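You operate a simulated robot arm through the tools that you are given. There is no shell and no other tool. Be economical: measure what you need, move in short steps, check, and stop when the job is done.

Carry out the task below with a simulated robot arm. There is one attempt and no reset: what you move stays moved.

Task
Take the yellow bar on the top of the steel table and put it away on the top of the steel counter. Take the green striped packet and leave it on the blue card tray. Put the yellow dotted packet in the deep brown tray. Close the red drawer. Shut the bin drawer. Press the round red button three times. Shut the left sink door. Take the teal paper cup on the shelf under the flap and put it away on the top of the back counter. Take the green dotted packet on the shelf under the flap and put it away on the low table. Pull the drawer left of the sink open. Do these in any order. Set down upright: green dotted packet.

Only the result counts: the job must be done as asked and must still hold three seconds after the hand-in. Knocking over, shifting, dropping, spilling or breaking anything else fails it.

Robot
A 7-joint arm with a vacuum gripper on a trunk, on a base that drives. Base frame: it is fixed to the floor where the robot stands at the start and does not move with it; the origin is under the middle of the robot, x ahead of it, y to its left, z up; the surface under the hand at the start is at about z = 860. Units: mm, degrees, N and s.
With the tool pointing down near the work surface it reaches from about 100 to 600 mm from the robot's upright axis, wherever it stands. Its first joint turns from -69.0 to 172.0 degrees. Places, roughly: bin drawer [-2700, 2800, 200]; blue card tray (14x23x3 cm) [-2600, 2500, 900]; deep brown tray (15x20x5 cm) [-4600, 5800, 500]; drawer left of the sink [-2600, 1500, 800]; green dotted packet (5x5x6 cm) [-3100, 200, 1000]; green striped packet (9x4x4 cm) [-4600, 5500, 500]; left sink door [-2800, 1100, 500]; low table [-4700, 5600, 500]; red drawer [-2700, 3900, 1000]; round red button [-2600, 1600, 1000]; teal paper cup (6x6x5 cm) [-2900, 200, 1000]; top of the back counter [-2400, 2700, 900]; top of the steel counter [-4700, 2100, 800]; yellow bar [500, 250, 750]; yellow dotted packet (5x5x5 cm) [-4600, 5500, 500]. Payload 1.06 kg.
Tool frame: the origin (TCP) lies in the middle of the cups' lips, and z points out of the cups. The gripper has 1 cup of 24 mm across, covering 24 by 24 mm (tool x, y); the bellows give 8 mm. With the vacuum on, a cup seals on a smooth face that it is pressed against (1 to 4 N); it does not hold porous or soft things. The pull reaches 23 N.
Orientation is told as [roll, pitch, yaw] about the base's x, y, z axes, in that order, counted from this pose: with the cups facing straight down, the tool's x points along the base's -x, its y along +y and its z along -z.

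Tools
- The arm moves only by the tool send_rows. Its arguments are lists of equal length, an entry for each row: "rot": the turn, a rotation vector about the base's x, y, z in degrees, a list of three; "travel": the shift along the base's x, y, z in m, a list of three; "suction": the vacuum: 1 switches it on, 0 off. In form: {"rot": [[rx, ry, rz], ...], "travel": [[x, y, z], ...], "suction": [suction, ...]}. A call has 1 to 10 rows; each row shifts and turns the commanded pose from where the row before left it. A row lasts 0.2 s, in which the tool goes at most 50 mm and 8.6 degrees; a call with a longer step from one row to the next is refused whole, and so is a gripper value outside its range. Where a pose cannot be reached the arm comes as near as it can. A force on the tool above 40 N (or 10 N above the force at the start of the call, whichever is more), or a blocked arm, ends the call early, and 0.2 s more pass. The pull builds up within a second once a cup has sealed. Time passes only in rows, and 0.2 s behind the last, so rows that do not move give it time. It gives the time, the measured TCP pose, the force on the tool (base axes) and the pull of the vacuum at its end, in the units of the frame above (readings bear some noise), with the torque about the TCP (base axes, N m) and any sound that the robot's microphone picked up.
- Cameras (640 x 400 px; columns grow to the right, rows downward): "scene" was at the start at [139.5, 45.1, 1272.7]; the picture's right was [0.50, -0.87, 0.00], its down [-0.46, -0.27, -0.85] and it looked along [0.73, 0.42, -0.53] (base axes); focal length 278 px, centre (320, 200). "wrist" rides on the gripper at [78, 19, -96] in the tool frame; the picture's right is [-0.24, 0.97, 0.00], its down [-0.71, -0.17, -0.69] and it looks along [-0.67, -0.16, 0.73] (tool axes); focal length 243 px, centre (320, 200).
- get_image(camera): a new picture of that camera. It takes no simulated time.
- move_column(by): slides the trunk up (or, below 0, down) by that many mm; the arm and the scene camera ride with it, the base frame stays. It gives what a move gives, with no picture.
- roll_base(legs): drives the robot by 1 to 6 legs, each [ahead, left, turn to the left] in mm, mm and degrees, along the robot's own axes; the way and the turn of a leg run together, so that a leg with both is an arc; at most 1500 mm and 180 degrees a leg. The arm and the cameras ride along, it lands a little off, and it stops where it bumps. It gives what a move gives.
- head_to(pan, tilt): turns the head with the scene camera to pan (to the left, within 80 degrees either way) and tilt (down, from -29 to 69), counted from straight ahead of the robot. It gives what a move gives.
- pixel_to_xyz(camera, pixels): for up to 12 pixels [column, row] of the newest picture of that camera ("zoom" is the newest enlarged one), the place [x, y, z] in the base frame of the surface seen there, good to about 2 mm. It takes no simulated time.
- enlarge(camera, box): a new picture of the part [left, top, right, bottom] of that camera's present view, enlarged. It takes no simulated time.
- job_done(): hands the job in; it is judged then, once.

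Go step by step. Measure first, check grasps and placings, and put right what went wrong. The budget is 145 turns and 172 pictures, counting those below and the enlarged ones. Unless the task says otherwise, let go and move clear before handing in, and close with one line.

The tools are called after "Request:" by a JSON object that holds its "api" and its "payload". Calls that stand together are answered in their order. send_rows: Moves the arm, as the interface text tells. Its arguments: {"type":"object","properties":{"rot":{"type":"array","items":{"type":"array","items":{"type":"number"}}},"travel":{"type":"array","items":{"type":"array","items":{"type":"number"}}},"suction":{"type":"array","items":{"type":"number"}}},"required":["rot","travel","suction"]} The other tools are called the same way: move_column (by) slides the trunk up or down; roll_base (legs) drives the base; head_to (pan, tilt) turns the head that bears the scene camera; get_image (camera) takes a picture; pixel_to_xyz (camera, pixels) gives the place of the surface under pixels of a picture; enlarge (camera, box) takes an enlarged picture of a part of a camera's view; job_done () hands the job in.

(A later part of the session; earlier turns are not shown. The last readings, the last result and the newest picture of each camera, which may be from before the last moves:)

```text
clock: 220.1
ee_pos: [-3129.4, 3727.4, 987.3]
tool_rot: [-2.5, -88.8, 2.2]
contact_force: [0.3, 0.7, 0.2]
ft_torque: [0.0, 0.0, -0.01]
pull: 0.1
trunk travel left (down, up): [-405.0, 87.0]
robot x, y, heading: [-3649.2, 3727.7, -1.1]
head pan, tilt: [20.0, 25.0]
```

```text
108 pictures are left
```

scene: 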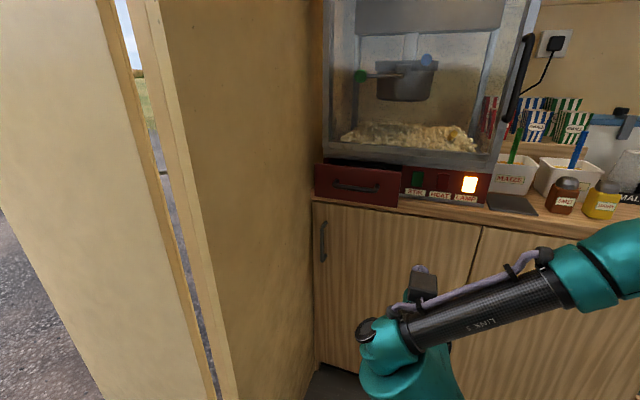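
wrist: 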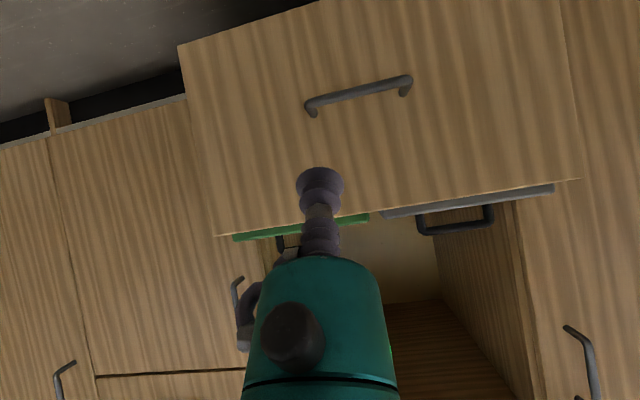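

Request:
{"api": "pixel_to_xyz", "payload": {"camera": "scene", "pixels": [[322, 185], [355, 175], [355, 188], [358, 198], [390, 180], [405, 182], [330, 165], [415, 178], [420, 155], [420, 272], [520, 60]]}}

Request:
{"api": "enlarge", "payload": {"camera": "scene", "box": [290, 130, 510, 260]}}

```text
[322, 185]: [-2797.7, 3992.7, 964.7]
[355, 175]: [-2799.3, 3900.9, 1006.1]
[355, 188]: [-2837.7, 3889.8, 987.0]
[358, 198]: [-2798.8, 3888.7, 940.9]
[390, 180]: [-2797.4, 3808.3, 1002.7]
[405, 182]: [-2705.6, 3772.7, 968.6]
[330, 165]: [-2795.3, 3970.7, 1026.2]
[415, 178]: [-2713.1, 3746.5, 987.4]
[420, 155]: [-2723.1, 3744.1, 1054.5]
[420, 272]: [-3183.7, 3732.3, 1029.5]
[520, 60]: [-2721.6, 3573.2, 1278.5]
```

```text
2.91 times, centred on (400, 195) of scene
```

zoom: 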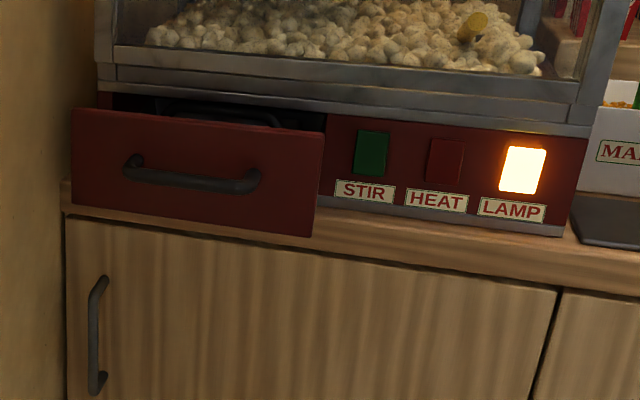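

Red drawer front is at x −2798 (y 3790–4000, z 930–1020), its handle at z 987. I'll push below the handle at (y 3890, z 950), shifting mostly with the arm so that the base stays off the north wall.

Request:
{"api": "send_rows", "payload": {"rot": [[0, 0, 0], [0, 0, 0], [0, 0, 0], [0, 0, 0], [0, 0, 0]], "travel": [[0, 0.03, -0.01], [0, 0.03, -0.01], [0, 0.03, -0.01], [0, 0.025, -0.007], [0, 0, 0]], "suction": [0, 0, 0, 0, 0]}}

Request:
{"api": "roll_base", "payload": {"legs": [[250, 50, 1]]}}

Request:
{"api": "get_image", "payload": {"camera": "wrist"}}

Request:
{"api": "get_image", "payload": {"camera": "scene"}}

```text
clock: 221.3
ee_pos: [-3129.9, 3840.6, 952.1]
tool_rot: [-2.0, -88.9, 1.7]
contact_force: [-0.6, -0.6, 0.3]
ft_torque: [0.01, -0.01, -0.01]
pull: 0.1
trunk travel left (down, up): [-405.0, 87.0]
robot x, y, heading: [-3652.3, 3724.1, -0.7]
head pan, tilt: [20.0, 25.0]
```

```text
clock: 223.2
ee_pos: [-2878.7, 3897.6, 951.6]
tool_rot: [-2.6, -88.9, 3.1]
contact_force: [0.9, -0.3, -0.5]
ft_torque: [0.01, -0.01, 0.01]
pull: 0.0
trunk travel left (down, up): [-405.0, 87.0]
robot x, y, heading: [-3396.2, 3777.7, 0.1]
head pan, tilt: [20.0, 25.0]
```

```text
106 pictures are left
```

wrist: 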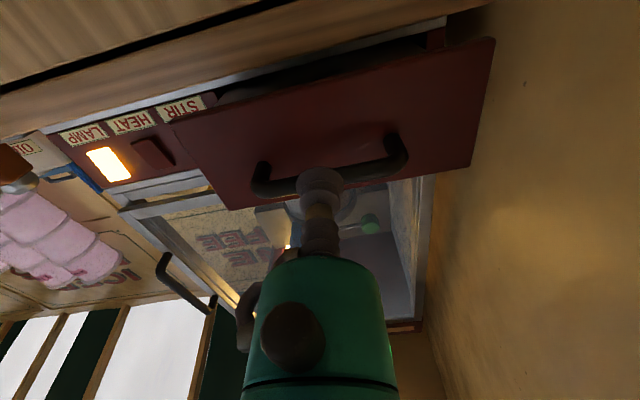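

```text
105 pictures are left
```

scene: 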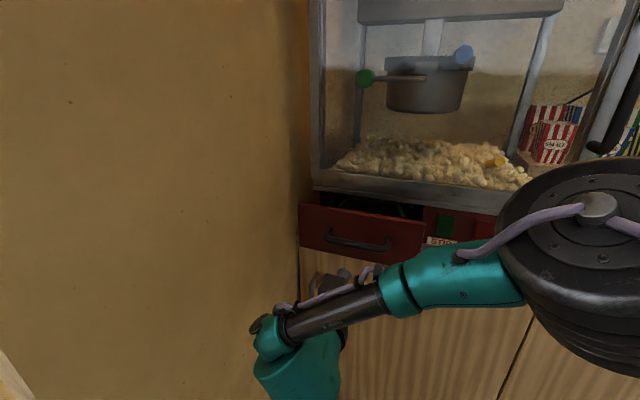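

Request:
{"api": "pixel_to_xyz", "payload": {"camera": "scene", "pixels": [[505, 230], [530, 185], [500, 300], [400, 285], [365, 240], [600, 165], [345, 275]]}}

Request:
{"api": "send_rows", "payload": {"rot": [[0, 0, 0], [0, 0, 0], [0, 0, 0]], "travel": [[0.03, -0.003, -0.002], [0.03, -0.003, -0.002], [0, 0, 0]], "suction": [0, 0, 0]}}

Request:
{"api": "get_image", "payload": {"camera": "wrist"}}

```text
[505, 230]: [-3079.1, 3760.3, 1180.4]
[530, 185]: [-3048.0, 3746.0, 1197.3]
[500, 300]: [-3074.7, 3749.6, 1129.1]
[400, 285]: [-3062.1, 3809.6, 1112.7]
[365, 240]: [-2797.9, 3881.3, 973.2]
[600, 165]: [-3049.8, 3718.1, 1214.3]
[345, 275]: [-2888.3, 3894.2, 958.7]
```

```text
clock: 224.0
ee_pos: [-2818.3, 3892.7, 946.8]
tool_rot: [-2.1, -88.9, 2.6]
contact_force: [-1.2, -0.5, -0.4]
ft_torque: [0.02, 0.04, -0.02]
pull: 0.1
trunk travel left (down, up): [-405.0, 87.0]
robot x, y, heading: [-3396.6, 3779.4, 0.1]
head pan, tilt: [20.0, 25.0]
```

```text
104 pictures are left
```

wrist: 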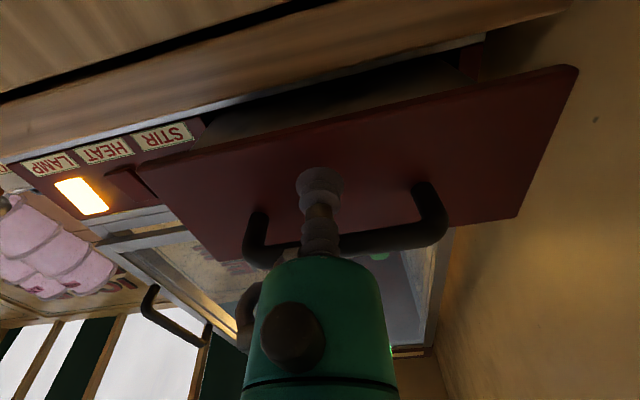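

Request:
{"api": "roll_base", "payload": {"legs": [[70, 0, 0], [35, 0, 0]]}}

Request:
{"api": "get_image", "payload": {"camera": "wrist"}}

Request:
{"api": "get_image", "payload": {"camera": "scene"}}

```text
clock: 225.5
ee_pos: [-2713.2, 3891.4, 948.6]
tool_rot: [-2.4, -89.0, 2.8]
contact_force: [-4.5, 0.0, -0.6]
ft_torque: [0.0, -0.02, 0.01]
pull: 0.1
trunk travel left (down, up): [-405.0, 87.0]
robot x, y, heading: [-3294.6, 3777.1, 0.0]
head pan, tilt: [20.0, 25.0]
```

```text
103 pictures are left
```

wrist: 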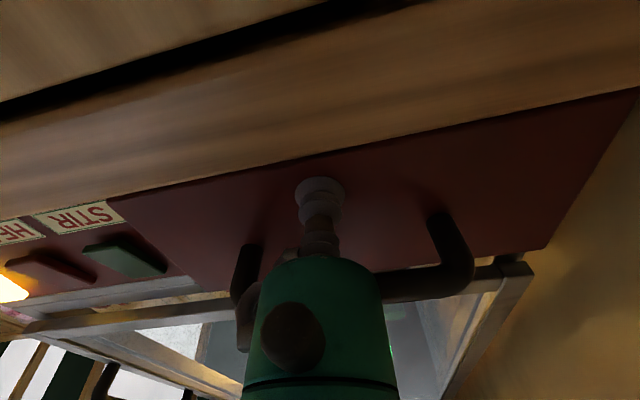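

```text
102 pictures are left
```

scene: 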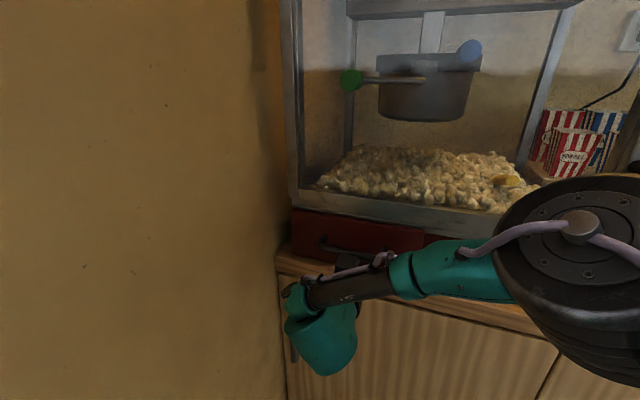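

Request:
{"api": "pixel_to_xyz", "payload": {"camera": "wrist", "pixels": [[250, 180], [420, 170], [500, 180], [170, 215], [60, 240], [100, 30]]}}

Request:
{"api": "roll_base", "payload": {"legs": [[8, 0, 0]]}}

Request:
{"api": "get_image", "payload": {"camera": "wrist"}}

Request:
{"api": "pixel_to_xyz", "payload": {"camera": "wrist", "pixels": [[250, 180], [420, 170], [500, 180], [60, 240]]}}

```text
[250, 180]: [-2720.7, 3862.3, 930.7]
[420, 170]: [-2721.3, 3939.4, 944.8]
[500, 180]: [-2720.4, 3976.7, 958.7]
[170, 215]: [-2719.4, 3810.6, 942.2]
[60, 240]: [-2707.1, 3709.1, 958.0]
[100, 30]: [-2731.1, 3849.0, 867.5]
```

```text
clock: 226.4
ee_pos: [-2711.4, 3895.2, 945.5]
tool_rot: [1.5, -88.4, -0.6]
contact_force: [-11.5, -0.8, 1.6]
ft_torque: [0.07, 0.05, 0.06]
pull: 0.1
trunk travel left (down, up): [-405.0, 87.0]
robot x, y, heading: [-3282.2, 3777.5, 0.2]
head pan, tilt: [20.0, 25.0]
stopped in leg 1: the force on the tool passed its limit at 40 N (the readings are from after the stop); the commanded pose is now the measured one
```

```text
101 pictures are left
```

wrist: 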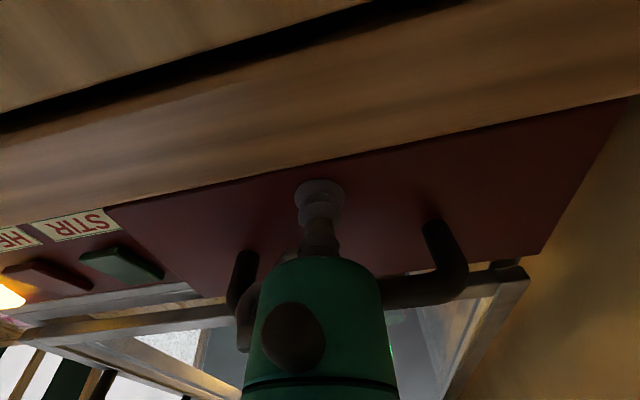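

```text
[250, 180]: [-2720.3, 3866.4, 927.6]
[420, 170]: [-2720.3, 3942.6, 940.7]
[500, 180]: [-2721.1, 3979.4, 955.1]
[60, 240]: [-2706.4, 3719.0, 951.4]
```

Red drawer is hard shut (40 N stop). I back off, return the tool to pointing down and tucked, and head south to the flap shelf.

Request:
{"api": "roll_base", "payload": {"legs": [[-370, 0, 0]]}}

Request:
{"api": "send_rows", "payload": {"rot": [[0, 8.5, 0], [0, 8.5, 0], [0, 8.5, 0], [0, 8.5, 0], [0, 8.5, 0], [0, 8.5, 0], [0, 8.5, 0], [0, 8.5, 0], [0, 8.5, 0], [0, 8.5, 0]], "travel": [[-0.01, -0.008, 0.02], [-0.015, -0.008, 0.02], [-0.02, -0.008, 0.02], [-0.025, -0.008, 0.02], [-0.025, -0.008, 0.02], [-0.03, -0.008, 0.02], [-0.035, -0.008, 0.02], [-0.035, -0.008, 0.02], [-0.035, -0.008, 0.01], [-0.035, -0.008, 0.0]], "suction": [0, 0, 0, 0, 0, 0, 0, 0, 0, 0]}}

Request:
{"api": "send_rows", "payload": {"rot": [[0, 3.5, 0], [0, 0, 0]], "travel": [[-0.035, 0, 0], [-0.03, 0, 0]], "suction": [0, 0]}}

Request:
{"api": "roll_base", "payload": {"legs": [[0, 0, -90], [1500, 0, 0], [900, 0, 0]]}}

Request:
{"api": "head_to", "payload": {"pan": 10, "tilt": 25}}

Request:
{"api": "get_image", "payload": {"camera": "scene"}}

```text
clock: 228.8
ee_pos: [-3077.7, 3889.3, 945.6]
tool_rot: [-0.4, -88.3, 0.2]
contact_force: [-0.2, -0.2, -0.6]
ft_torque: [0.01, -0.01, -0.04]
pull: 0.1
trunk travel left (down, up): [-405.0, 87.0]
robot x, y, heading: [-3652.1, 3780.3, -0.7]
head pan, tilt: [20.0, 25.0]
```

```text
clock: 231.0
ee_pos: [-3341.0, 3807.1, 1114.1]
tool_rot: [-0.1, -3.4, 0.0]
contact_force: [0.5, -0.8, -0.3]
ft_torque: [0.03, 0.01, -0.01]
pull: 0.0
trunk travel left (down, up): [-405.0, 87.0]
robot x, y, heading: [-3653.5, 3779.2, -0.6]
head pan, tilt: [20.0, 25.0]
```

```text
clock: 231.6
ee_pos: [-3408.4, 3808.9, 1114.6]
tool_rot: [-0.1, 0.1, 0.0]
contact_force: [-0.2, 0.0, 0.6]
ft_torque: [0.0, 0.01, 0.0]
pull: 0.1
trunk travel left (down, up): [-405.0, 87.0]
robot x, y, heading: [-3652.5, 3779.3, -1.1]
head pan, tilt: [20.0, 25.0]
```

```text
clock: 247.3
ee_pos: [-3605.6, 1103.5, 1114.9]
tool_rot: [-0.1, 0.1, -89.3]
contact_force: [0.2, 0.8, 0.7]
ft_torque: [-0.01, 0.0, 0.0]
pull: 0.1
trunk travel left (down, up): [-405.0, 87.0]
robot x, y, heading: [-3632.9, 1349.1, -90.1]
head pan, tilt: [20.0, 25.0]
```

```text
clock: 248.0
ee_pos: [-3605.9, 1103.4, 1115.5]
tool_rot: [-0.1, 0.2, -89.3]
contact_force: [-0.4, -0.7, 0.1]
ft_torque: [0.0, 0.01, 0.02]
pull: 0.0
trunk travel left (down, up): [-405.0, 87.0]
robot x, y, heading: [-3632.9, 1352.0, -90.1]
head pan, tilt: [10.0, 25.0]
```

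```text
100 pictures are left
```

scene: 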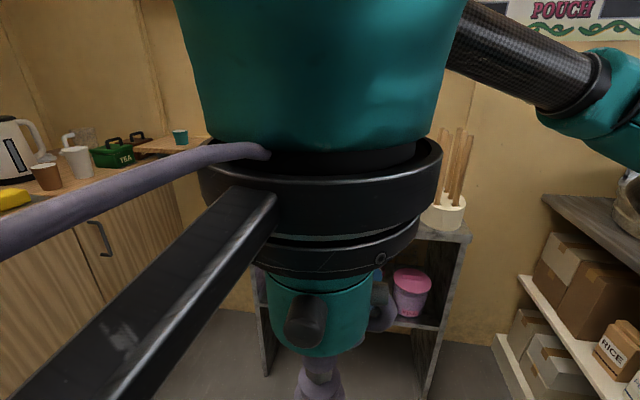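

Request:
{"api": "pixel_to_xyz", "payload": {"camera": "scene", "pixels": [[450, 240], [260, 330], [430, 340], [460, 150], [440, 210], [180, 138], [560, 200], [210, 150]]}}

Request:
{"api": "roll_base", "payload": {"legs": [[450, 0, 0], [0, 580, 0]]}}

Request:
{"api": "head_to", "payload": {"pan": -15, "tilt": 35}}

Request:
{"api": "get_image", "payload": {"camera": "scene"}}

Request:
{"api": "get_image", "payload": {"camera": "wrist"}}

```text
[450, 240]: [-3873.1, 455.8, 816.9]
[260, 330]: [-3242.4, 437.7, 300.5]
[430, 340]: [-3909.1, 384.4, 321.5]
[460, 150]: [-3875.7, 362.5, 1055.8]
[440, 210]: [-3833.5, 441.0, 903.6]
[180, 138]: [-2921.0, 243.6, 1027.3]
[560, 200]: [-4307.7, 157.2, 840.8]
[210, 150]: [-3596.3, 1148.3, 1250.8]
```

```text
clock: 255.8
ee_pos: [-3024.7, 657.7, 1115.6]
tool_rot: [-0.1, 0.1, -89.7]
contact_force: [-0.1, 0.2, -0.1]
ft_torque: [0.02, -0.01, -0.04]
pull: 0.1
trunk travel left (down, up): [-405.0, 87.0]
robot x, y, heading: [-3055.2, 904.3, -90.7]
head pan, tilt: [10.0, 25.0]
```

```text
clock: 256.7
ee_pos: [-3026.8, 653.1, 1111.8]
tool_rot: [-0.8, -0.4, -89.6]
contact_force: [-63.3, -64.5, -61.8]
ft_torque: [-0.04, -5.47, 5.68]
pull: 0.0
trunk travel left (down, up): [-405.0, 87.0]
robot x, y, heading: [-3052.0, 900.3, -90.3]
head pan, tilt: [-15.0, 35.0]
```

```text
99 pictures are left
```

scene: 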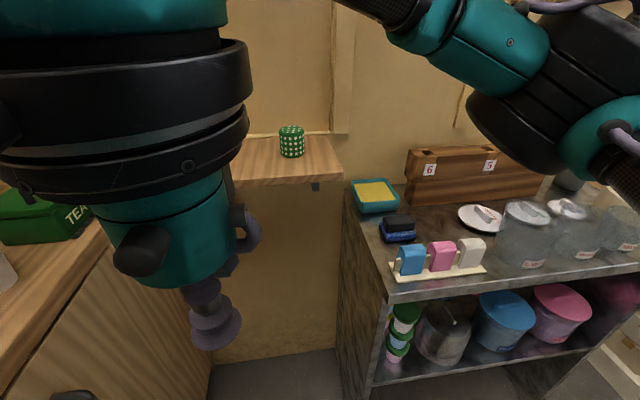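

```text
98 pictures are left
```

wrist: 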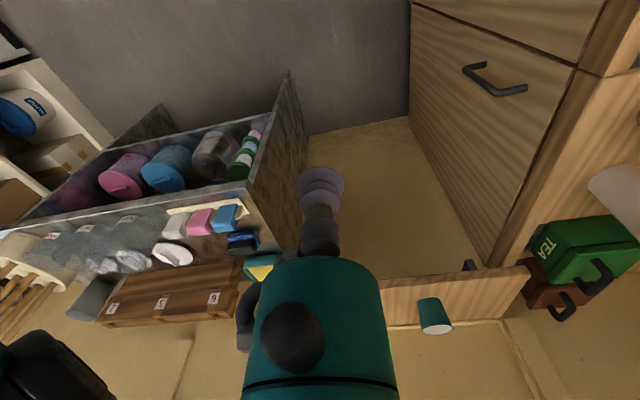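

The tool reads about 60 N after the head turn, so the arm is likely touching the head. I move the tool away from the body gently.

Request:
{"api": "send_rows", "payload": {"rot": [[0, 0, 0], [0, 0, 0], [0, 0, 0]], "travel": [[0, -0.03, 0], [0, -0.03, 0], [0, 0, 0]], "suction": [0, 0, 0]}}

Request:
{"api": "get_image", "payload": {"camera": "scene"}}

Request:
{"api": "pixel_to_xyz", "payload": {"camera": "scene", "pixels": [[292, 130], [292, 145], [293, 156], [320, 175], [245, 180], [340, 178], [350, 210], [375, 190], [400, 260], [300, 128], [284, 128]]}}

```text
clock: 257.5
ee_pos: [-3026.0, 597.5, 1117.6]
tool_rot: [0.0, 0.2, -89.7]
contact_force: [-0.2, 0.1, 0.1]
ft_torque: [0.01, -0.02, 0.0]
pull: 0.0
trunk travel left (down, up): [-405.0, 87.0]
robot x, y, heading: [-3056.0, 902.1, -90.7]
head pan, tilt: [-15.0, 35.0]
```

```text
97 pictures are left
```

scene: 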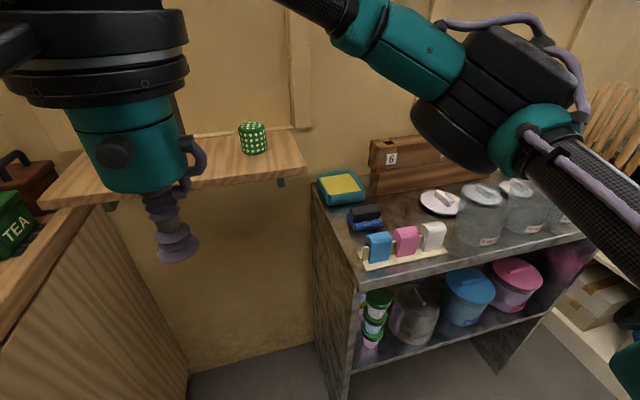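

```text
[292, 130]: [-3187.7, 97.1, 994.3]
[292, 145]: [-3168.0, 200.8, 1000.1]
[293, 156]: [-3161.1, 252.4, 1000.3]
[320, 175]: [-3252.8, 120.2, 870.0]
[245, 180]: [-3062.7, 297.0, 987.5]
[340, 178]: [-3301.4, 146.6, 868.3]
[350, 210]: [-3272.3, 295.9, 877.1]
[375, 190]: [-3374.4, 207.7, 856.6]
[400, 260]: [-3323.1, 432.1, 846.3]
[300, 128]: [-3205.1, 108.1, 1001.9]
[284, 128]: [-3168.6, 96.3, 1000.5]
```

Request:
{"api": "pixel_to_xyz", "payload": {"camera": "scene", "pixels": [[252, 124], [246, 125], [258, 124], [252, 128], [252, 140], [252, 150], [235, 160], [290, 150], [262, 130]]}}

Request:
{"api": "enlarge", "payload": {"camera": "scene", "box": [200, 100, 300, 170]}}

Request:
{"api": "get_image", "payload": {"camera": "wrist"}}

```text
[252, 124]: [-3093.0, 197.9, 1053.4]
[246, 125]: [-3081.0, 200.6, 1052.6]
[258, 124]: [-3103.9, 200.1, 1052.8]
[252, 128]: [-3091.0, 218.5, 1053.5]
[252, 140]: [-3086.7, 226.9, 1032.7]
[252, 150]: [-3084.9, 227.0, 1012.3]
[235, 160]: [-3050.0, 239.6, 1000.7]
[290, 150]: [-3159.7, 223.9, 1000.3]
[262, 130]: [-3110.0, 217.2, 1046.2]
```

```text
5.71 times, centred on (250, 135) of scene
```

zoom: 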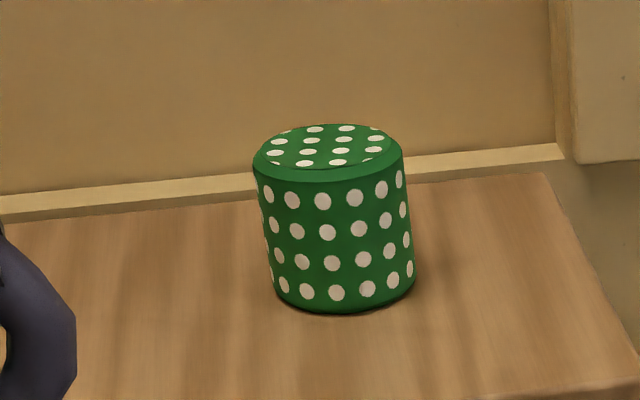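

```text
95 pictures are left
```

wrist: 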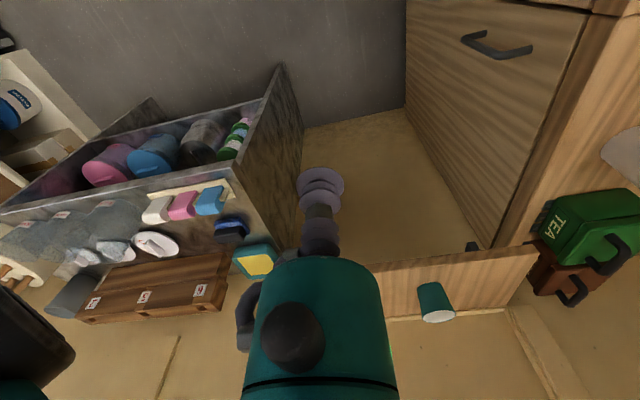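

Packet's top is at (-3093,203,1053). I centre the base between rack and counter and edge closer.

Request:
{"api": "roll_base", "payload": {"legs": [[0, 50, 0.7], [170, 0, 0]]}}

Request:
{"api": "send_rows", "payload": {"rot": [[0, 0, 0], [0, 0, 0], [0, 0, 0], [0, 0, 0], [0, 0, 0], [0, 0, 0]], "travel": [[-0.02, -0.03, 0], [-0.02, -0.04, 0], [-0.02, -0.04, 0], [-0.02, -0.04, 0], [-0.02, -0.03, 0], [0, 0, 0]], "suction": [0, 0, 0, 0, 0, 0]}}

Request:
{"api": "get_image", "payload": {"camera": "wrist"}}

Request:
{"api": "get_image", "payload": {"camera": "scene"}}

```text
clock: 259.8
ee_pos: [-2970.5, 423.1, 1116.5]
tool_rot: [-0.1, 0.2, -89.1]
contact_force: [0.2, 0.3, -0.3]
ft_torque: [0.0, 0.0, 0.0]
pull: 0.1
trunk travel left (down, up): [-405.0, 87.0]
robot x, y, heading: [-2999.8, 725.2, -90.1]
head pan, tilt: [-15.0, 35.0]
```

```text
clock: 261.2
ee_pos: [-3072.5, 244.9, 1116.1]
tool_rot: [-0.1, 0.1, -89.3]
contact_force: [0.5, 0.4, -0.1]
ft_torque: [0.02, -0.02, 0.02]
pull: 0.1
trunk travel left (down, up): [-405.0, 87.0]
robot x, y, heading: [-2998.3, 728.0, -89.8]
head pan, tilt: [-15.0, 35.0]
```

```text
94 pictures are left
```

wrist: 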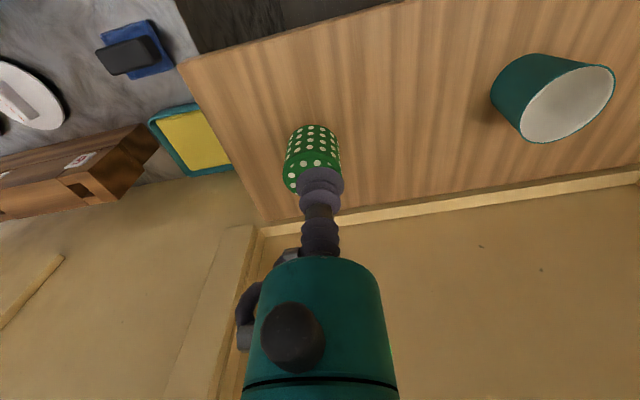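

```text
93 pictures are left
```

scene: 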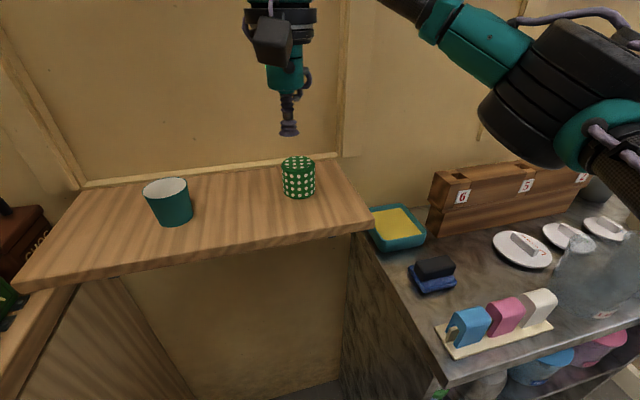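

Request:
{"api": "pixel_to_xyz", "payload": {"camera": "scene", "pixels": [[298, 160], [298, 165], [286, 163], [311, 161], [298, 170], [165, 182], [165, 190], [150, 185], [188, 180], [172, 215], [155, 210]]}}

Request:
{"api": "enlarge", "payload": {"camera": "scene", "box": [250, 120, 350, 220]}}

```text
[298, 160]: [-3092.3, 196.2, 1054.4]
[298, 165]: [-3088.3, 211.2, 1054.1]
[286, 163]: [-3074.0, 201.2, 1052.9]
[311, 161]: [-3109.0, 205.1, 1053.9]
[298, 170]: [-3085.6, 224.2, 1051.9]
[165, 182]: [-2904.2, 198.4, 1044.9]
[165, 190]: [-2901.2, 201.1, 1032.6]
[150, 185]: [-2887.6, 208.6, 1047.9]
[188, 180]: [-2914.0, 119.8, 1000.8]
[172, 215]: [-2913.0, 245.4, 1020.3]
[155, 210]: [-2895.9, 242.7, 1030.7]
```

```text
4.00 times, centred on (300, 170) of scene
```

zoom: 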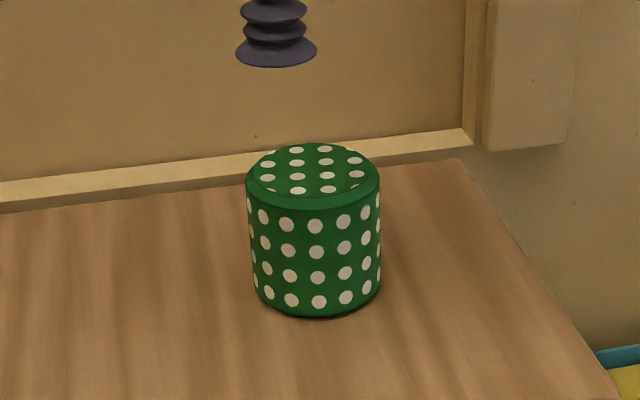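

Request:
{"api": "send_rows", "payload": {"rot": [[0, 0, 0], [0, 0, 0], [0, 0, 0], [0, 0, 0], [0, 0, 0], [0, 0, 0], [0, 0, 0], [0, 0, 0], [0, 0, 0]], "travel": [[-0.018, -0.04, 0], [0, 0, -0.03], [0, 0, -0.025], [0, 0, -0.006], [0, 0, -0.003], [0, 0, -0.002], [0, 0, 0], [0, 0, 0], [0, 0, 0]], "suction": [0, 0, 1, 1, 1, 1, 1, 1, 1]}}

```text
clock: 263.2
ee_pos: [-3091.8, 203.4, 1050.8]
tool_rot: [0.0, 0.0, -89.2]
contact_force: [-2.9, -3.1, 11.0]
ft_torque: [-0.06, -0.03, -0.04]
pull: 23.4
trunk travel left (down, up): [-405.0, 87.0]
robot x, y, heading: [-3007.8, 725.7, -90.1]
head pan, tilt: [-15.0, 35.0]
```

Sealed. I lift and retract.

Request:
{"api": "send_rows", "payload": {"rot": [[0, 0, 0], [0, 0, 0], [0, 0, 0], [0, 0, 0], [0, 0, 0], [0, 0, 0], [0, 0, 0], [0, 0, 0], [0, 0, 0]], "travel": [[0, 0, 0.015], [0, 0, 0.035], [0, 0, 0.04], [0.01, 0.035, 0.01], [0.02, 0.04, 0], [0.02, 0.04, 0], [0.02, 0.04, 0], [0.02, 0.04, 0], [0.01, 0.025, 0]], "suction": [1, 1, 1, 1, 1, 1, 1, 1, 1]}}

Request:
{"api": "get_image", "payload": {"camera": "wrist"}}

```text
clock: 265.2
ee_pos: [-2991.0, 423.6, 1146.4]
tool_rot: [0.0, 0.1, -89.2]
contact_force: [0.0, 0.3, -0.1]
ft_torque: [-0.02, -0.01, 0.0]
pull: 23.1
trunk travel left (down, up): [-405.0, 87.0]
robot x, y, heading: [-3002.8, 725.5, -90.1]
head pan, tilt: [-15.0, 35.0]
```

```text
91 pictures are left
```

wrist: 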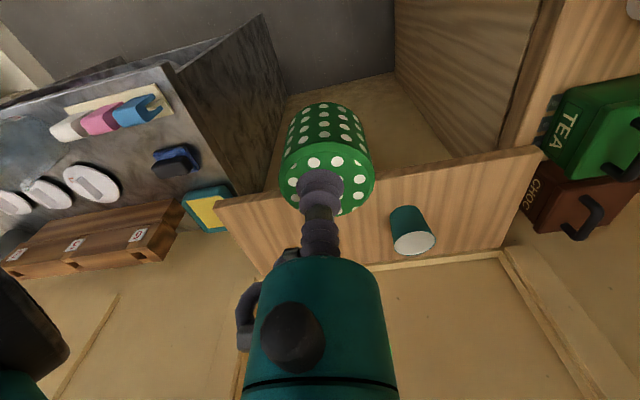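

Request:
{"api": "roll_base", "payload": {"legs": [[-180, 0, 0], [0, -640, 0], [0, 0, 180], [1500, 0, 0], [1000, 0, 0]]}}

```text
clock: 291.4
ee_pos: [-3530.1, 3715.9, 1148.2]
tool_rot: [-0.1, 0.0, 89.5]
contact_force: [0.1, 1.1, -0.3]
ft_torque: [-0.02, -0.02, -0.01]
pull: 22.8
trunk travel left (down, up): [-405.0, 87.0]
robot x, y, heading: [-3530.2, 3414.1, 88.6]
head pan, tilt: [-15.0, 35.0]
```

Request:
{"api": "roll_base", "payload": {"legs": [[0, 110, 1.4], [1500, 0, 0], [550, 0, 0], [0, 0, 90]]}}

Request:
{"api": "head_to", "payload": {"pan": 0, "tilt": 30}}

Request:
{"api": "get_image", "payload": {"camera": "scene"}}

```text
clock: 306.6
ee_pos: [-3911.2, 5460.9, 1147.4]
tool_rot: [-0.1, 0.1, 178.5]
contact_force: [-0.1, 0.0, -0.5]
ft_torque: [0.0, 0.04, -0.03]
pull: 22.3
trunk travel left (down, up): [-405.0, 87.0]
robot x, y, heading: [-3607.9, 5460.9, 177.7]
head pan, tilt: [-15.0, 35.0]
```

```text
clock: 307.4
ee_pos: [-3911.7, 5460.4, 1146.6]
tool_rot: [-0.2, 0.0, 178.6]
contact_force: [0.2, 0.0, -0.4]
ft_torque: [0.01, 0.01, -0.01]
pull: 23.4
trunk travel left (down, up): [-405.0, 87.0]
robot x, y, heading: [-3609.3, 5458.3, 177.8]
head pan, tilt: [0.0, 30.0]
```

```text
90 pictures are left
```

scene: 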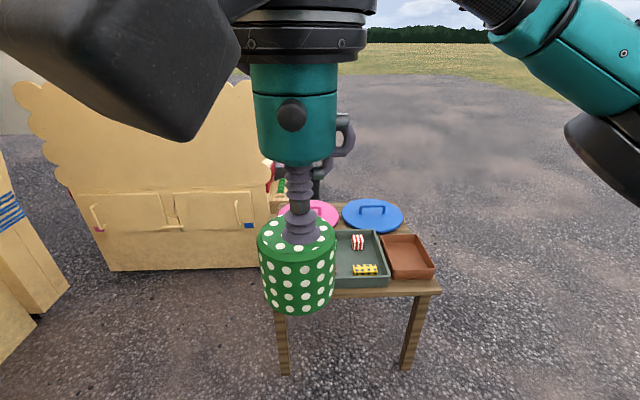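

Request:
{"api": "pixel_to_xyz", "payload": {"camera": "scene", "pixels": [[362, 293], [345, 292], [420, 290], [365, 270], [358, 240], [410, 260], [400, 225], [345, 208], [375, 215], [310, 208], [340, 262], [410, 350]]}}

Request:
{"api": "enlarge", "payload": {"camera": "scene", "box": [250, 170, 460, 310]}}

Request:
{"api": "get_image", "payload": {"camera": "wrist"}}

```text
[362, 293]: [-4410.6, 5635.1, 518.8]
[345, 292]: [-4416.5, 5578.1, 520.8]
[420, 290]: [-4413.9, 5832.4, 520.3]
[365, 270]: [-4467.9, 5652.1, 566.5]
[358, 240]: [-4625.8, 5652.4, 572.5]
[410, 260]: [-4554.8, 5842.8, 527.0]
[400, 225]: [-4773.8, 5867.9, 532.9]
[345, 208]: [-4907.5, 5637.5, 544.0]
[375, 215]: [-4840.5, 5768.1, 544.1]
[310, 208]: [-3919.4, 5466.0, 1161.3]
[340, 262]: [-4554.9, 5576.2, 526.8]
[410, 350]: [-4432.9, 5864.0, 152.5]
```

```text
2.86 times, centred on (355, 240) of scene
```

zoom: 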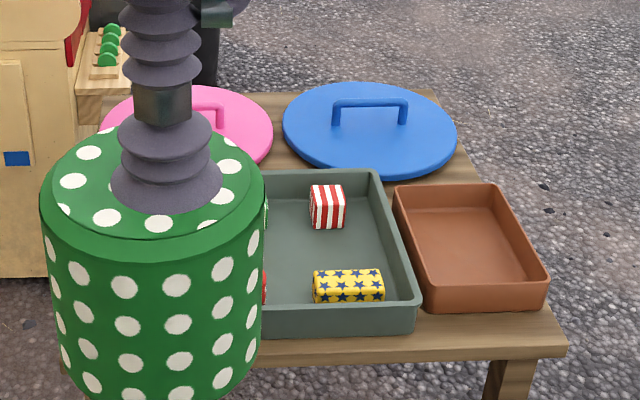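

```text
88 pictures are left
```

wrist: 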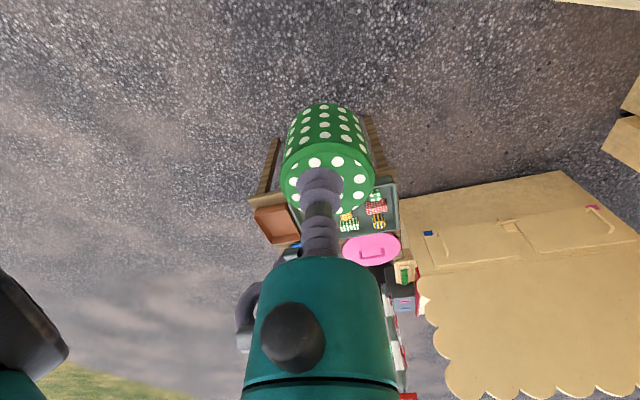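

Request:
{"api": "roll_base", "payload": {"legs": [[350, -120, 2]]}}

Request:
{"api": "send_rows", "payload": {"rot": [[0, 0, 0], [0, 0, 0], [0, 0, 0], [0, 0, 0], [0, 0, 0]], "travel": [[0, -0.045, 0], [0, -0.045, 0], [0, -0.045, 0], [0, -0.045, 0], [0, -0.03, 0]], "suction": [1, 1, 1, 1, 1]}}

Request:
{"api": "head_to", "payload": {"pan": 0, "tilt": 50}}

Request:
{"api": "get_image", "payload": {"camera": "scene"}}

```text
clock: 309.7
ee_pos: [-4266.8, 5575.6, 1147.3]
tool_rot: [-0.1, 0.1, -179.2]
contact_force: [-0.6, 0.7, 0.4]
ft_torque: [-0.01, -0.04, -0.02]
pull: 23.1
trunk travel left (down, up): [-405.0, 87.0]
robot x, y, heading: [-3964.8, 5587.0, 180.0]
head pan, tilt: [0.0, 30.0]
```

```text
clock: 310.9
ee_pos: [-4268.0, 5367.7, 1147.7]
tool_rot: [-0.1, 0.0, -179.2]
contact_force: [1.2, -0.8, -1.2]
ft_torque: [-0.03, -0.01, -0.01]
pull: 22.8
trunk travel left (down, up): [-405.0, 87.0]
robot x, y, heading: [-3968.1, 5584.0, 179.9]
head pan, tilt: [0.0, 30.0]
```

```text
clock: 311.8
ee_pos: [-4266.7, 5369.8, 1145.6]
tool_rot: [-0.2, 0.1, -179.2]
contact_force: [0.6, 0.8, -0.7]
ft_torque: [-0.04, -0.01, 0.0]
pull: 23.0
trunk travel left (down, up): [-405.0, 87.0]
robot x, y, heading: [-3962.8, 5586.5, 180.1]
head pan, tilt: [0.0, 50.0]
```

```text
87 pictures are left
```

scene: 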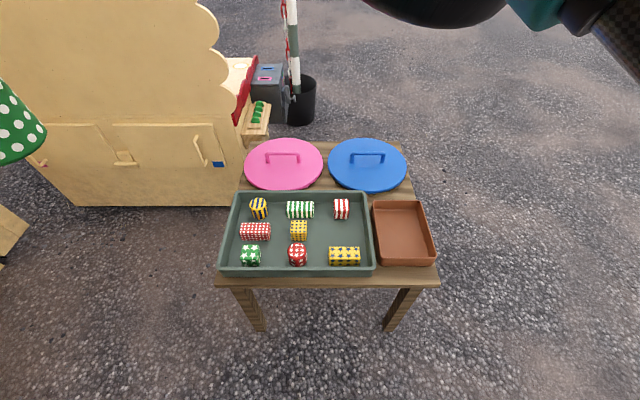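

Request:
{"api": "enlarge", "payload": {"camera": "scene", "box": [200, 130, 450, 290]}}

Request:
{"api": "pixel_to_xyz", "payload": {"camera": "zoom", "pixels": [[50, 375], [350, 385], [600, 375], [600, 345], [450, 345], [60, 350], [330, 150], [530, 160], [110, 140], [530, 80], [420, 165], [130, 30]]}}

Request:
{"api": "pixel_to_xyz", "payload": {"camera": "zoom", "pixels": [[253, 255], [253, 245], [270, 265], [255, 200], [255, 190], [225, 195], [285, 195], [500, 240], [450, 180], [560, 180], [590, 330], [480, 335]]}}

```text
2.50 times, centred on (325, 210) of scene
```

zoom: 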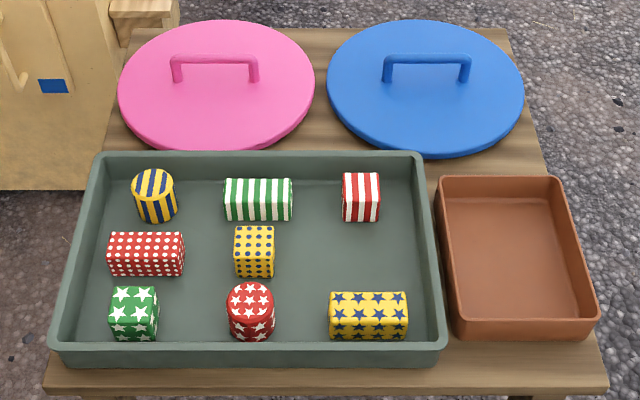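

```text
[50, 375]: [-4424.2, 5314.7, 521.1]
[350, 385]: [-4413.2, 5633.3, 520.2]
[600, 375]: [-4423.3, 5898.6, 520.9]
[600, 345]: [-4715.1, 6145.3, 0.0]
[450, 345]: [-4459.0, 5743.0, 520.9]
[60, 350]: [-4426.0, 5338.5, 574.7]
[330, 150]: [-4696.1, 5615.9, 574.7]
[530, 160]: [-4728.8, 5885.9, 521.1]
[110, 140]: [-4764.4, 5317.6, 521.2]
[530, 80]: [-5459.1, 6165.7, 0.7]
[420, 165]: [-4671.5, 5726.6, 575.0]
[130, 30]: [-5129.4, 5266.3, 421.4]
```

```text
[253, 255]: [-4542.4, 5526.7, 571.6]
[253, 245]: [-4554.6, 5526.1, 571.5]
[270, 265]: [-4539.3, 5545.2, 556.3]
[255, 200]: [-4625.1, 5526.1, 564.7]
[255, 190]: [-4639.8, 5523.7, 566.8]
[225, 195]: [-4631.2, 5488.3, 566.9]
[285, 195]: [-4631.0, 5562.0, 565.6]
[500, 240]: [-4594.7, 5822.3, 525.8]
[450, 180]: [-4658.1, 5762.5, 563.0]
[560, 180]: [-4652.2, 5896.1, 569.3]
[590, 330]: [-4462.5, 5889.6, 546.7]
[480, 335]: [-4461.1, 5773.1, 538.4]
```

Request:
{"api": "pixel_to_xyz", "payload": {"camera": "zoom", "pixels": [[120, 90], [314, 85], [215, 150], [215, 22], [329, 85], [522, 85], [425, 157], [425, 21], [320, 35], [320, 130], [515, 40], [320, 30]]}}

Request:
{"api": "pixel_to_xyz", "payload": {"camera": "zoom", "pixels": [[115, 120], [106, 148], [520, 140], [540, 165], [320, 120], [320, 110], [500, 165], [450, 168], [545, 172], [120, 35], [505, 32], [320, 60]]}}

```text
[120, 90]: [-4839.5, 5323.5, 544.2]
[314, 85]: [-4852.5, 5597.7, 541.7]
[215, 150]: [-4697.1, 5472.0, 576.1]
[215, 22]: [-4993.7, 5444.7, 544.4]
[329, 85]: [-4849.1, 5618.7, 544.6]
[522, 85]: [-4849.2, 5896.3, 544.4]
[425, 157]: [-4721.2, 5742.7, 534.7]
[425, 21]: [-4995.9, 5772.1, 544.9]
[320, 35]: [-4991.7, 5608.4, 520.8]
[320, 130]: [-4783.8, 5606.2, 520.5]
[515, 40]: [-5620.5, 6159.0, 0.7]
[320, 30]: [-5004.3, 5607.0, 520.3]
```

```text
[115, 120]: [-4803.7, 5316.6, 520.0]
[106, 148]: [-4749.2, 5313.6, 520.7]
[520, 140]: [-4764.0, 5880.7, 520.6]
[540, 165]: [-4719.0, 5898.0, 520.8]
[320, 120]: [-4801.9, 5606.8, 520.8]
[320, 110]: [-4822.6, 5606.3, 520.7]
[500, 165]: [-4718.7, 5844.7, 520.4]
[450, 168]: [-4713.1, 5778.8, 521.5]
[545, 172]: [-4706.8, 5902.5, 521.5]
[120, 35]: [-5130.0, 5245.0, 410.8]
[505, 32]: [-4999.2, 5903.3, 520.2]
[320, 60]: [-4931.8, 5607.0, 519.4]
```

Free spot on the low table: (-4705,5860,521), with about 20 mm clearance to blue lid, brown tray and edge. I reach it best from the table's north side, so I drive round.

Request:
{"api": "send_rows", "payload": {"rot": [[0, 0, 0], [0, 0, 0], [0, 0, 0], [0, 0, 0], [0, 0, 0]], "travel": [[-0.01, 0.045, 0], [-0.01, 0.045, 0], [-0.01, 0.045, 0], [-0.01, 0.045, 0], [0, 0.03, 0]], "suction": [1, 1, 1, 1, 1]}}

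Request:
{"api": "roll_base", "payload": {"legs": [[0, -680, 0], [740, 0, 0], [0, 0, 90]]}}

Request:
{"api": "move_column", "payload": {"by": -300}}

Request:
{"api": "get_image", "payload": {"camera": "scene"}}

Request:
{"api": "get_image", "payload": {"camera": "wrist"}}

```text
clock: 313.0
ee_pos: [-4307.1, 5578.9, 1146.2]
tool_rot: [-0.1, 0.1, -179.1]
contact_force: [-0.5, -0.4, -2.2]
ft_torque: [0.02, -0.05, 0.02]
pull: 23.1
trunk travel left (down, up): [-405.0, 87.0]
robot x, y, heading: [-3961.4, 5586.5, 180.2]
head pan, tilt: [0.0, 50.0]
```

```text
clock: 326.7
ee_pos: [-4691.6, 5907.3, 1146.6]
tool_rot: [-0.1, 0.1, -89.4]
contact_force: [0.6, -0.1, -0.6]
ft_torque: [-0.01, -0.03, -0.02]
pull: 23.0
trunk travel left (down, up): [-405.0, 87.0]
robot x, y, heading: [-4696.8, 6250.9, -90.2]
head pan, tilt: [0.0, 50.0]
```

```text
clock: 328.8
ee_pos: [-4690.5, 5900.9, 906.2]
tool_rot: [-0.2, 0.7, -90.3]
contact_force: [-0.4, -6.3, -5.2]
ft_torque: [0.32, -0.07, 0.03]
pull: 22.8
trunk travel left (down, up): [-171.0, 322.0]
robot x, y, heading: [-4701.5, 6251.9, -90.4]
head pan, tilt: [0.0, 50.0]
stopped: the force on the tool passed its limit at 52 N (the readings are from after the stop); the commanded pose is now the measured one
```

```text
85 pictures are left
```

scene: 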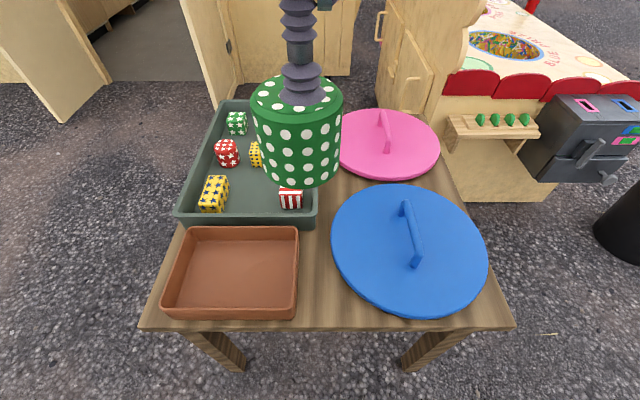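

```text
84 pictures are left
```

wrist: 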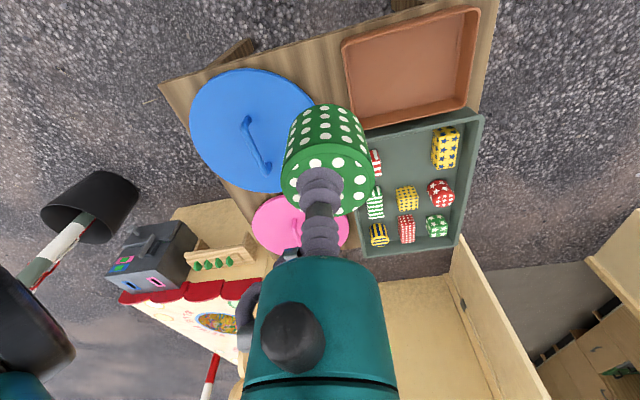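

The column stopped on a force spike at z 906, though nothing shows touching. I check the steady force.

Request:
{"api": "send_rows", "payload": {"rot": [[0, 0, 0], [0, 0, 0]], "travel": [[0, 0, 0], [0, 0, 0]], "suction": [1, 1]}}

Request:
{"api": "head_to", "payload": {"pan": 0, "tilt": 20}}

Request:
{"api": "get_image", "payload": {"camera": "scene"}}

```text
clock: 329.4
ee_pos: [-4691.6, 5900.7, 907.2]
tool_rot: [-0.3, 0.6, -90.3]
contact_force: [0.3, -11.5, -7.3]
ft_torque: [0.86, 0.11, -0.12]
pull: 23.0
trunk travel left (down, up): [-171.0, 322.0]
robot x, y, heading: [-4701.0, 6249.9, -90.2]
head pan, tilt: [0.0, 50.0]
```

```text
clock: 330.4
ee_pos: [-4691.5, 5902.1, 907.2]
tool_rot: [-0.2, 0.5, -90.3]
contact_force: [-0.5, 0.2, -1.4]
ft_torque: [-0.02, 0.0, -0.01]
pull: 23.1
trunk travel left (down, up): [-171.0, 322.0]
robot x, y, heading: [-4702.2, 6253.0, -90.2]
head pan, tilt: [0.0, 20.0]
```

```text
83 pictures are left
```

scene: 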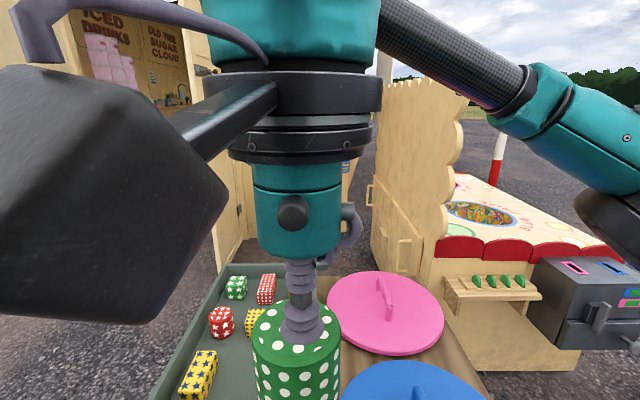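

The wrist camera was touching the tilted head; it's clear now. I position over the spot and lower with the arm first, then the column.

Request:
{"api": "send_rows", "payload": {"rot": [[0, 0, 0], [0, 0, 0], [0, 0, 0], [0, 0, 0], [0, 0, 0], [0, 0, 0]], "travel": [[-0.007, -0.02, 0], [-0.007, -0.021, 0], [0, 0, -0.045], [0, 0, -0.045], [0, 0, -0.045], [0, 0, -0.025]], "suction": [1, 1, 1, 1, 1, 1]}}

Request:
{"api": "move_column", "payload": {"by": -100}}

Request:
{"api": "get_image", "payload": {"camera": "wrist"}}

Request:
{"api": "head_to", "payload": {"pan": -10, "tilt": 45}}

Request:
{"api": "get_image", "payload": {"camera": "scene"}}

```text
clock: 331.8
ee_pos: [-4706.3, 5860.0, 746.5]
tool_rot: [-0.1, 0.7, -90.2]
contact_force: [-0.3, -0.9, -0.5]
ft_torque: [0.01, -0.03, 0.0]
pull: 22.5
trunk travel left (down, up): [-171.0, 322.0]
robot x, y, heading: [-4702.6, 6251.4, -90.3]
head pan, tilt: [0.0, 20.0]
```

```text
clock: 333.1
ee_pos: [-4706.3, 5859.2, 647.5]
tool_rot: [-0.2, 0.7, -90.3]
contact_force: [0.9, 0.3, -0.5]
ft_torque: [0.01, 0.01, -0.01]
pull: 23.3
trunk travel left (down, up): [-71.0, 422.0]
robot x, y, heading: [-4698.9, 6249.6, -90.5]
head pan, tilt: [0.0, 20.0]
```

```text
82 pictures are left
```

wrist: 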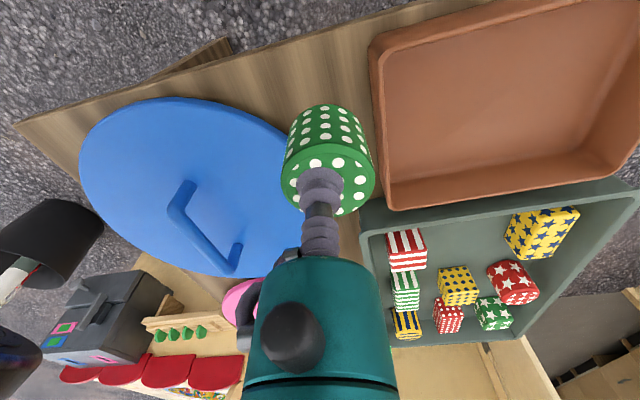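

```text
clock: 334.0
ee_pos: [-4706.1, 5860.6, 646.8]
tool_rot: [-0.2, 0.7, -90.2]
contact_force: [-0.8, -0.2, 0.1]
ft_torque: [0.01, -0.01, 0.0]
pull: 22.5
trunk travel left (down, up): [-71.0, 422.0]
robot x, y, heading: [-4700.3, 6254.6, -90.3]
head pan, tilt: [-10.0, 45.0]
```

```text
81 pictures are left
```

scene: 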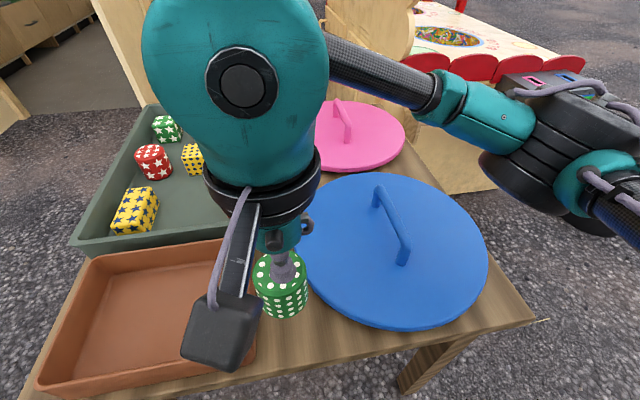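

Request:
{"api": "pixel_to_xyz", "payload": {"camera": "scene", "pixels": [[310, 300], [330, 320], [257, 330], [300, 330], [280, 350], [350, 345], [270, 340]]}}

Request:
{"api": "pixel_to_xyz", "payload": {"camera": "wrist", "pixels": [[285, 140], [370, 60], [376, 110], [385, 160], [270, 70], [330, 60], [392, 208], [350, 40], [377, 40]]}}

```text
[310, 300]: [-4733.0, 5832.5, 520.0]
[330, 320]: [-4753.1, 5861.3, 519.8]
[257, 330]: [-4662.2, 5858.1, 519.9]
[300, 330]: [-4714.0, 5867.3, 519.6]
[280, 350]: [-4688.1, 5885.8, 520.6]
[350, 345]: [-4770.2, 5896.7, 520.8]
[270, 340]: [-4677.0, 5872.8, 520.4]
```

```text
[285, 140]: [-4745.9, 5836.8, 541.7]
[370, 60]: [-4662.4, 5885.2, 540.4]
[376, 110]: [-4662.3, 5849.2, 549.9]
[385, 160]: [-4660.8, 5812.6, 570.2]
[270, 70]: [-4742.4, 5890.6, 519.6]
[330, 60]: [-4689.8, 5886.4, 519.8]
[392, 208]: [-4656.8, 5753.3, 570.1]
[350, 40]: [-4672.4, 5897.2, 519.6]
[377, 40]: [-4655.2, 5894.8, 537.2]
```

Clearances are ~20 mm all round. I lower and release.

Request:
{"api": "send_rows", "payload": {"rot": [[0, 0, 0], [0, 0, 0], [0, 0, 0], [0, 0, 0], [0, 0, 0], [0, 0, 0]], "travel": [[0, 0, -0.04], [0, 0, -0.025], [0, 0, -0.008], [0, 0, -0.003], [0, 0, 0], [0, 0, 0]], "suction": [1, 1, 1, 1, 0, 0]}}

Request:
{"api": "get_image", "payload": {"camera": "scene"}}

```text
clock: 335.4
ee_pos: [-4707.0, 5860.4, 573.3]
tool_rot: [-0.2, 0.6, -90.1]
contact_force: [0.6, 0.4, 0.1]
ft_torque: [0.01, 0.01, 0.04]
pull: 0.0
trunk travel left (down, up): [-71.0, 422.0]
robot x, y, heading: [-4700.9, 6251.7, -90.1]
head pan, tilt: [-10.0, 45.0]
```

```text
80 pictures are left
```

scene: 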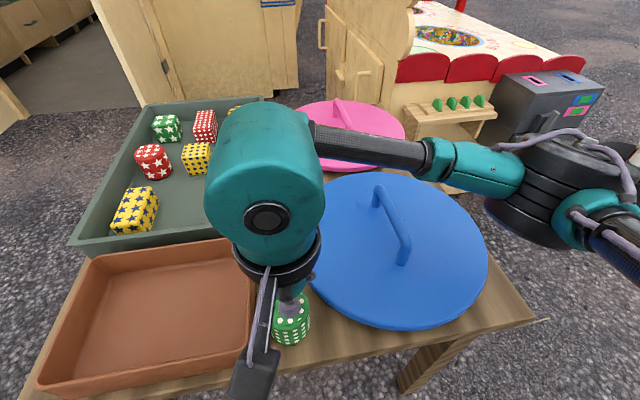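

Request:
{"api": "head_to", "payload": {"pan": 0, "tilt": 20}}

Request:
{"api": "send_rows", "payload": {"rot": [[0, 0, 0], [0, 0, 0], [0, 0, 0], [0, 0, 0], [0, 0, 0], [0, 0, 0]], "travel": [[0, 0, 0.01], [0, 0, 0.04], [0, 0, 0.045], [0, 0, 0.045], [0, 0, 0.045], [0, 0, 0.02]], "suction": [0, 0, 0, 0, 0, 0]}}

Request:
{"api": "move_column", "payload": {"by": 150}}

Request:
{"api": "get_image", "payload": {"camera": "wrist"}}

```text
clock: 336.3
ee_pos: [-4707.0, 5860.6, 572.0]
tool_rot: [-0.2, 0.6, -90.2]
contact_force: [-0.1, -0.1, -0.4]
ft_torque: [-0.03, 0.03, -0.02]
pull: 0.0
trunk travel left (down, up): [-71.0, 422.0]
robot x, y, heading: [-4699.1, 6253.5, -90.2]
head pan, tilt: [0.0, 20.0]
```

```text
clock: 337.7
ee_pos: [-4706.1, 5860.2, 776.3]
tool_rot: [-0.2, 0.7, -90.1]
contact_force: [0.1, 0.3, 0.0]
ft_torque: [0.02, 0.01, -0.01]
pull: 0.0
trunk travel left (down, up): [-71.0, 422.0]
robot x, y, heading: [-4696.4, 6253.3, -90.5]
head pan, tilt: [0.0, 20.0]
```

```text
clock: 339.4
ee_pos: [-4706.1, 5859.6, 927.4]
tool_rot: [-0.2, 0.6, -90.2]
contact_force: [0.4, -0.1, -0.1]
ft_torque: [-0.02, -0.02, 0.02]
pull: 0.0
trunk travel left (down, up): [-221.0, 272.0]
robot x, y, heading: [-4700.9, 6250.4, -90.3]
head pan, tilt: [0.0, 20.0]
```

```text
79 pictures are left
```

wrist: 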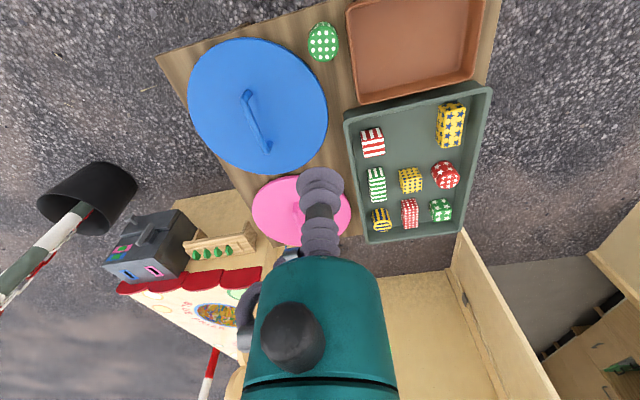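

Green dotted packet stands upright. Now I drive to the table's front for the yellow dotted packet.

Request:
{"api": "roll_base", "payload": {"legs": [[0, 590, 0], [600, 0, 0], [0, 0, -90]]}}

Request:
{"api": "get_image", "payload": {"camera": "wrist"}}

Request:
{"api": "pixel_to_xyz", "payload": {"camera": "wrist", "pixels": [[320, 120], [350, 120]]}}

```text
clock: 351.7
ee_pos: [-4522.7, 5677.3, 927.5]
tool_rot: [-0.2, 0.7, 178.9]
contact_force: [0.9, 0.0, -0.8]
ft_torque: [-0.02, -0.01, 0.03]
pull: 0.2
trunk travel left (down, up): [-221.0, 272.0]
robot x, y, heading: [-4127.8, 5661.7, 178.5]
head pan, tilt: [0.0, 20.0]
```

```text
78 pictures are left
```

wrist: 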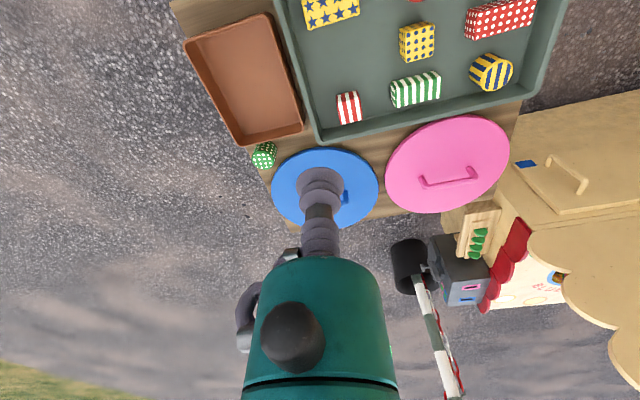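

```text
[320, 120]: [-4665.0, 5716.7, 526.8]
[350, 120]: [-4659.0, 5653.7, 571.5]
```

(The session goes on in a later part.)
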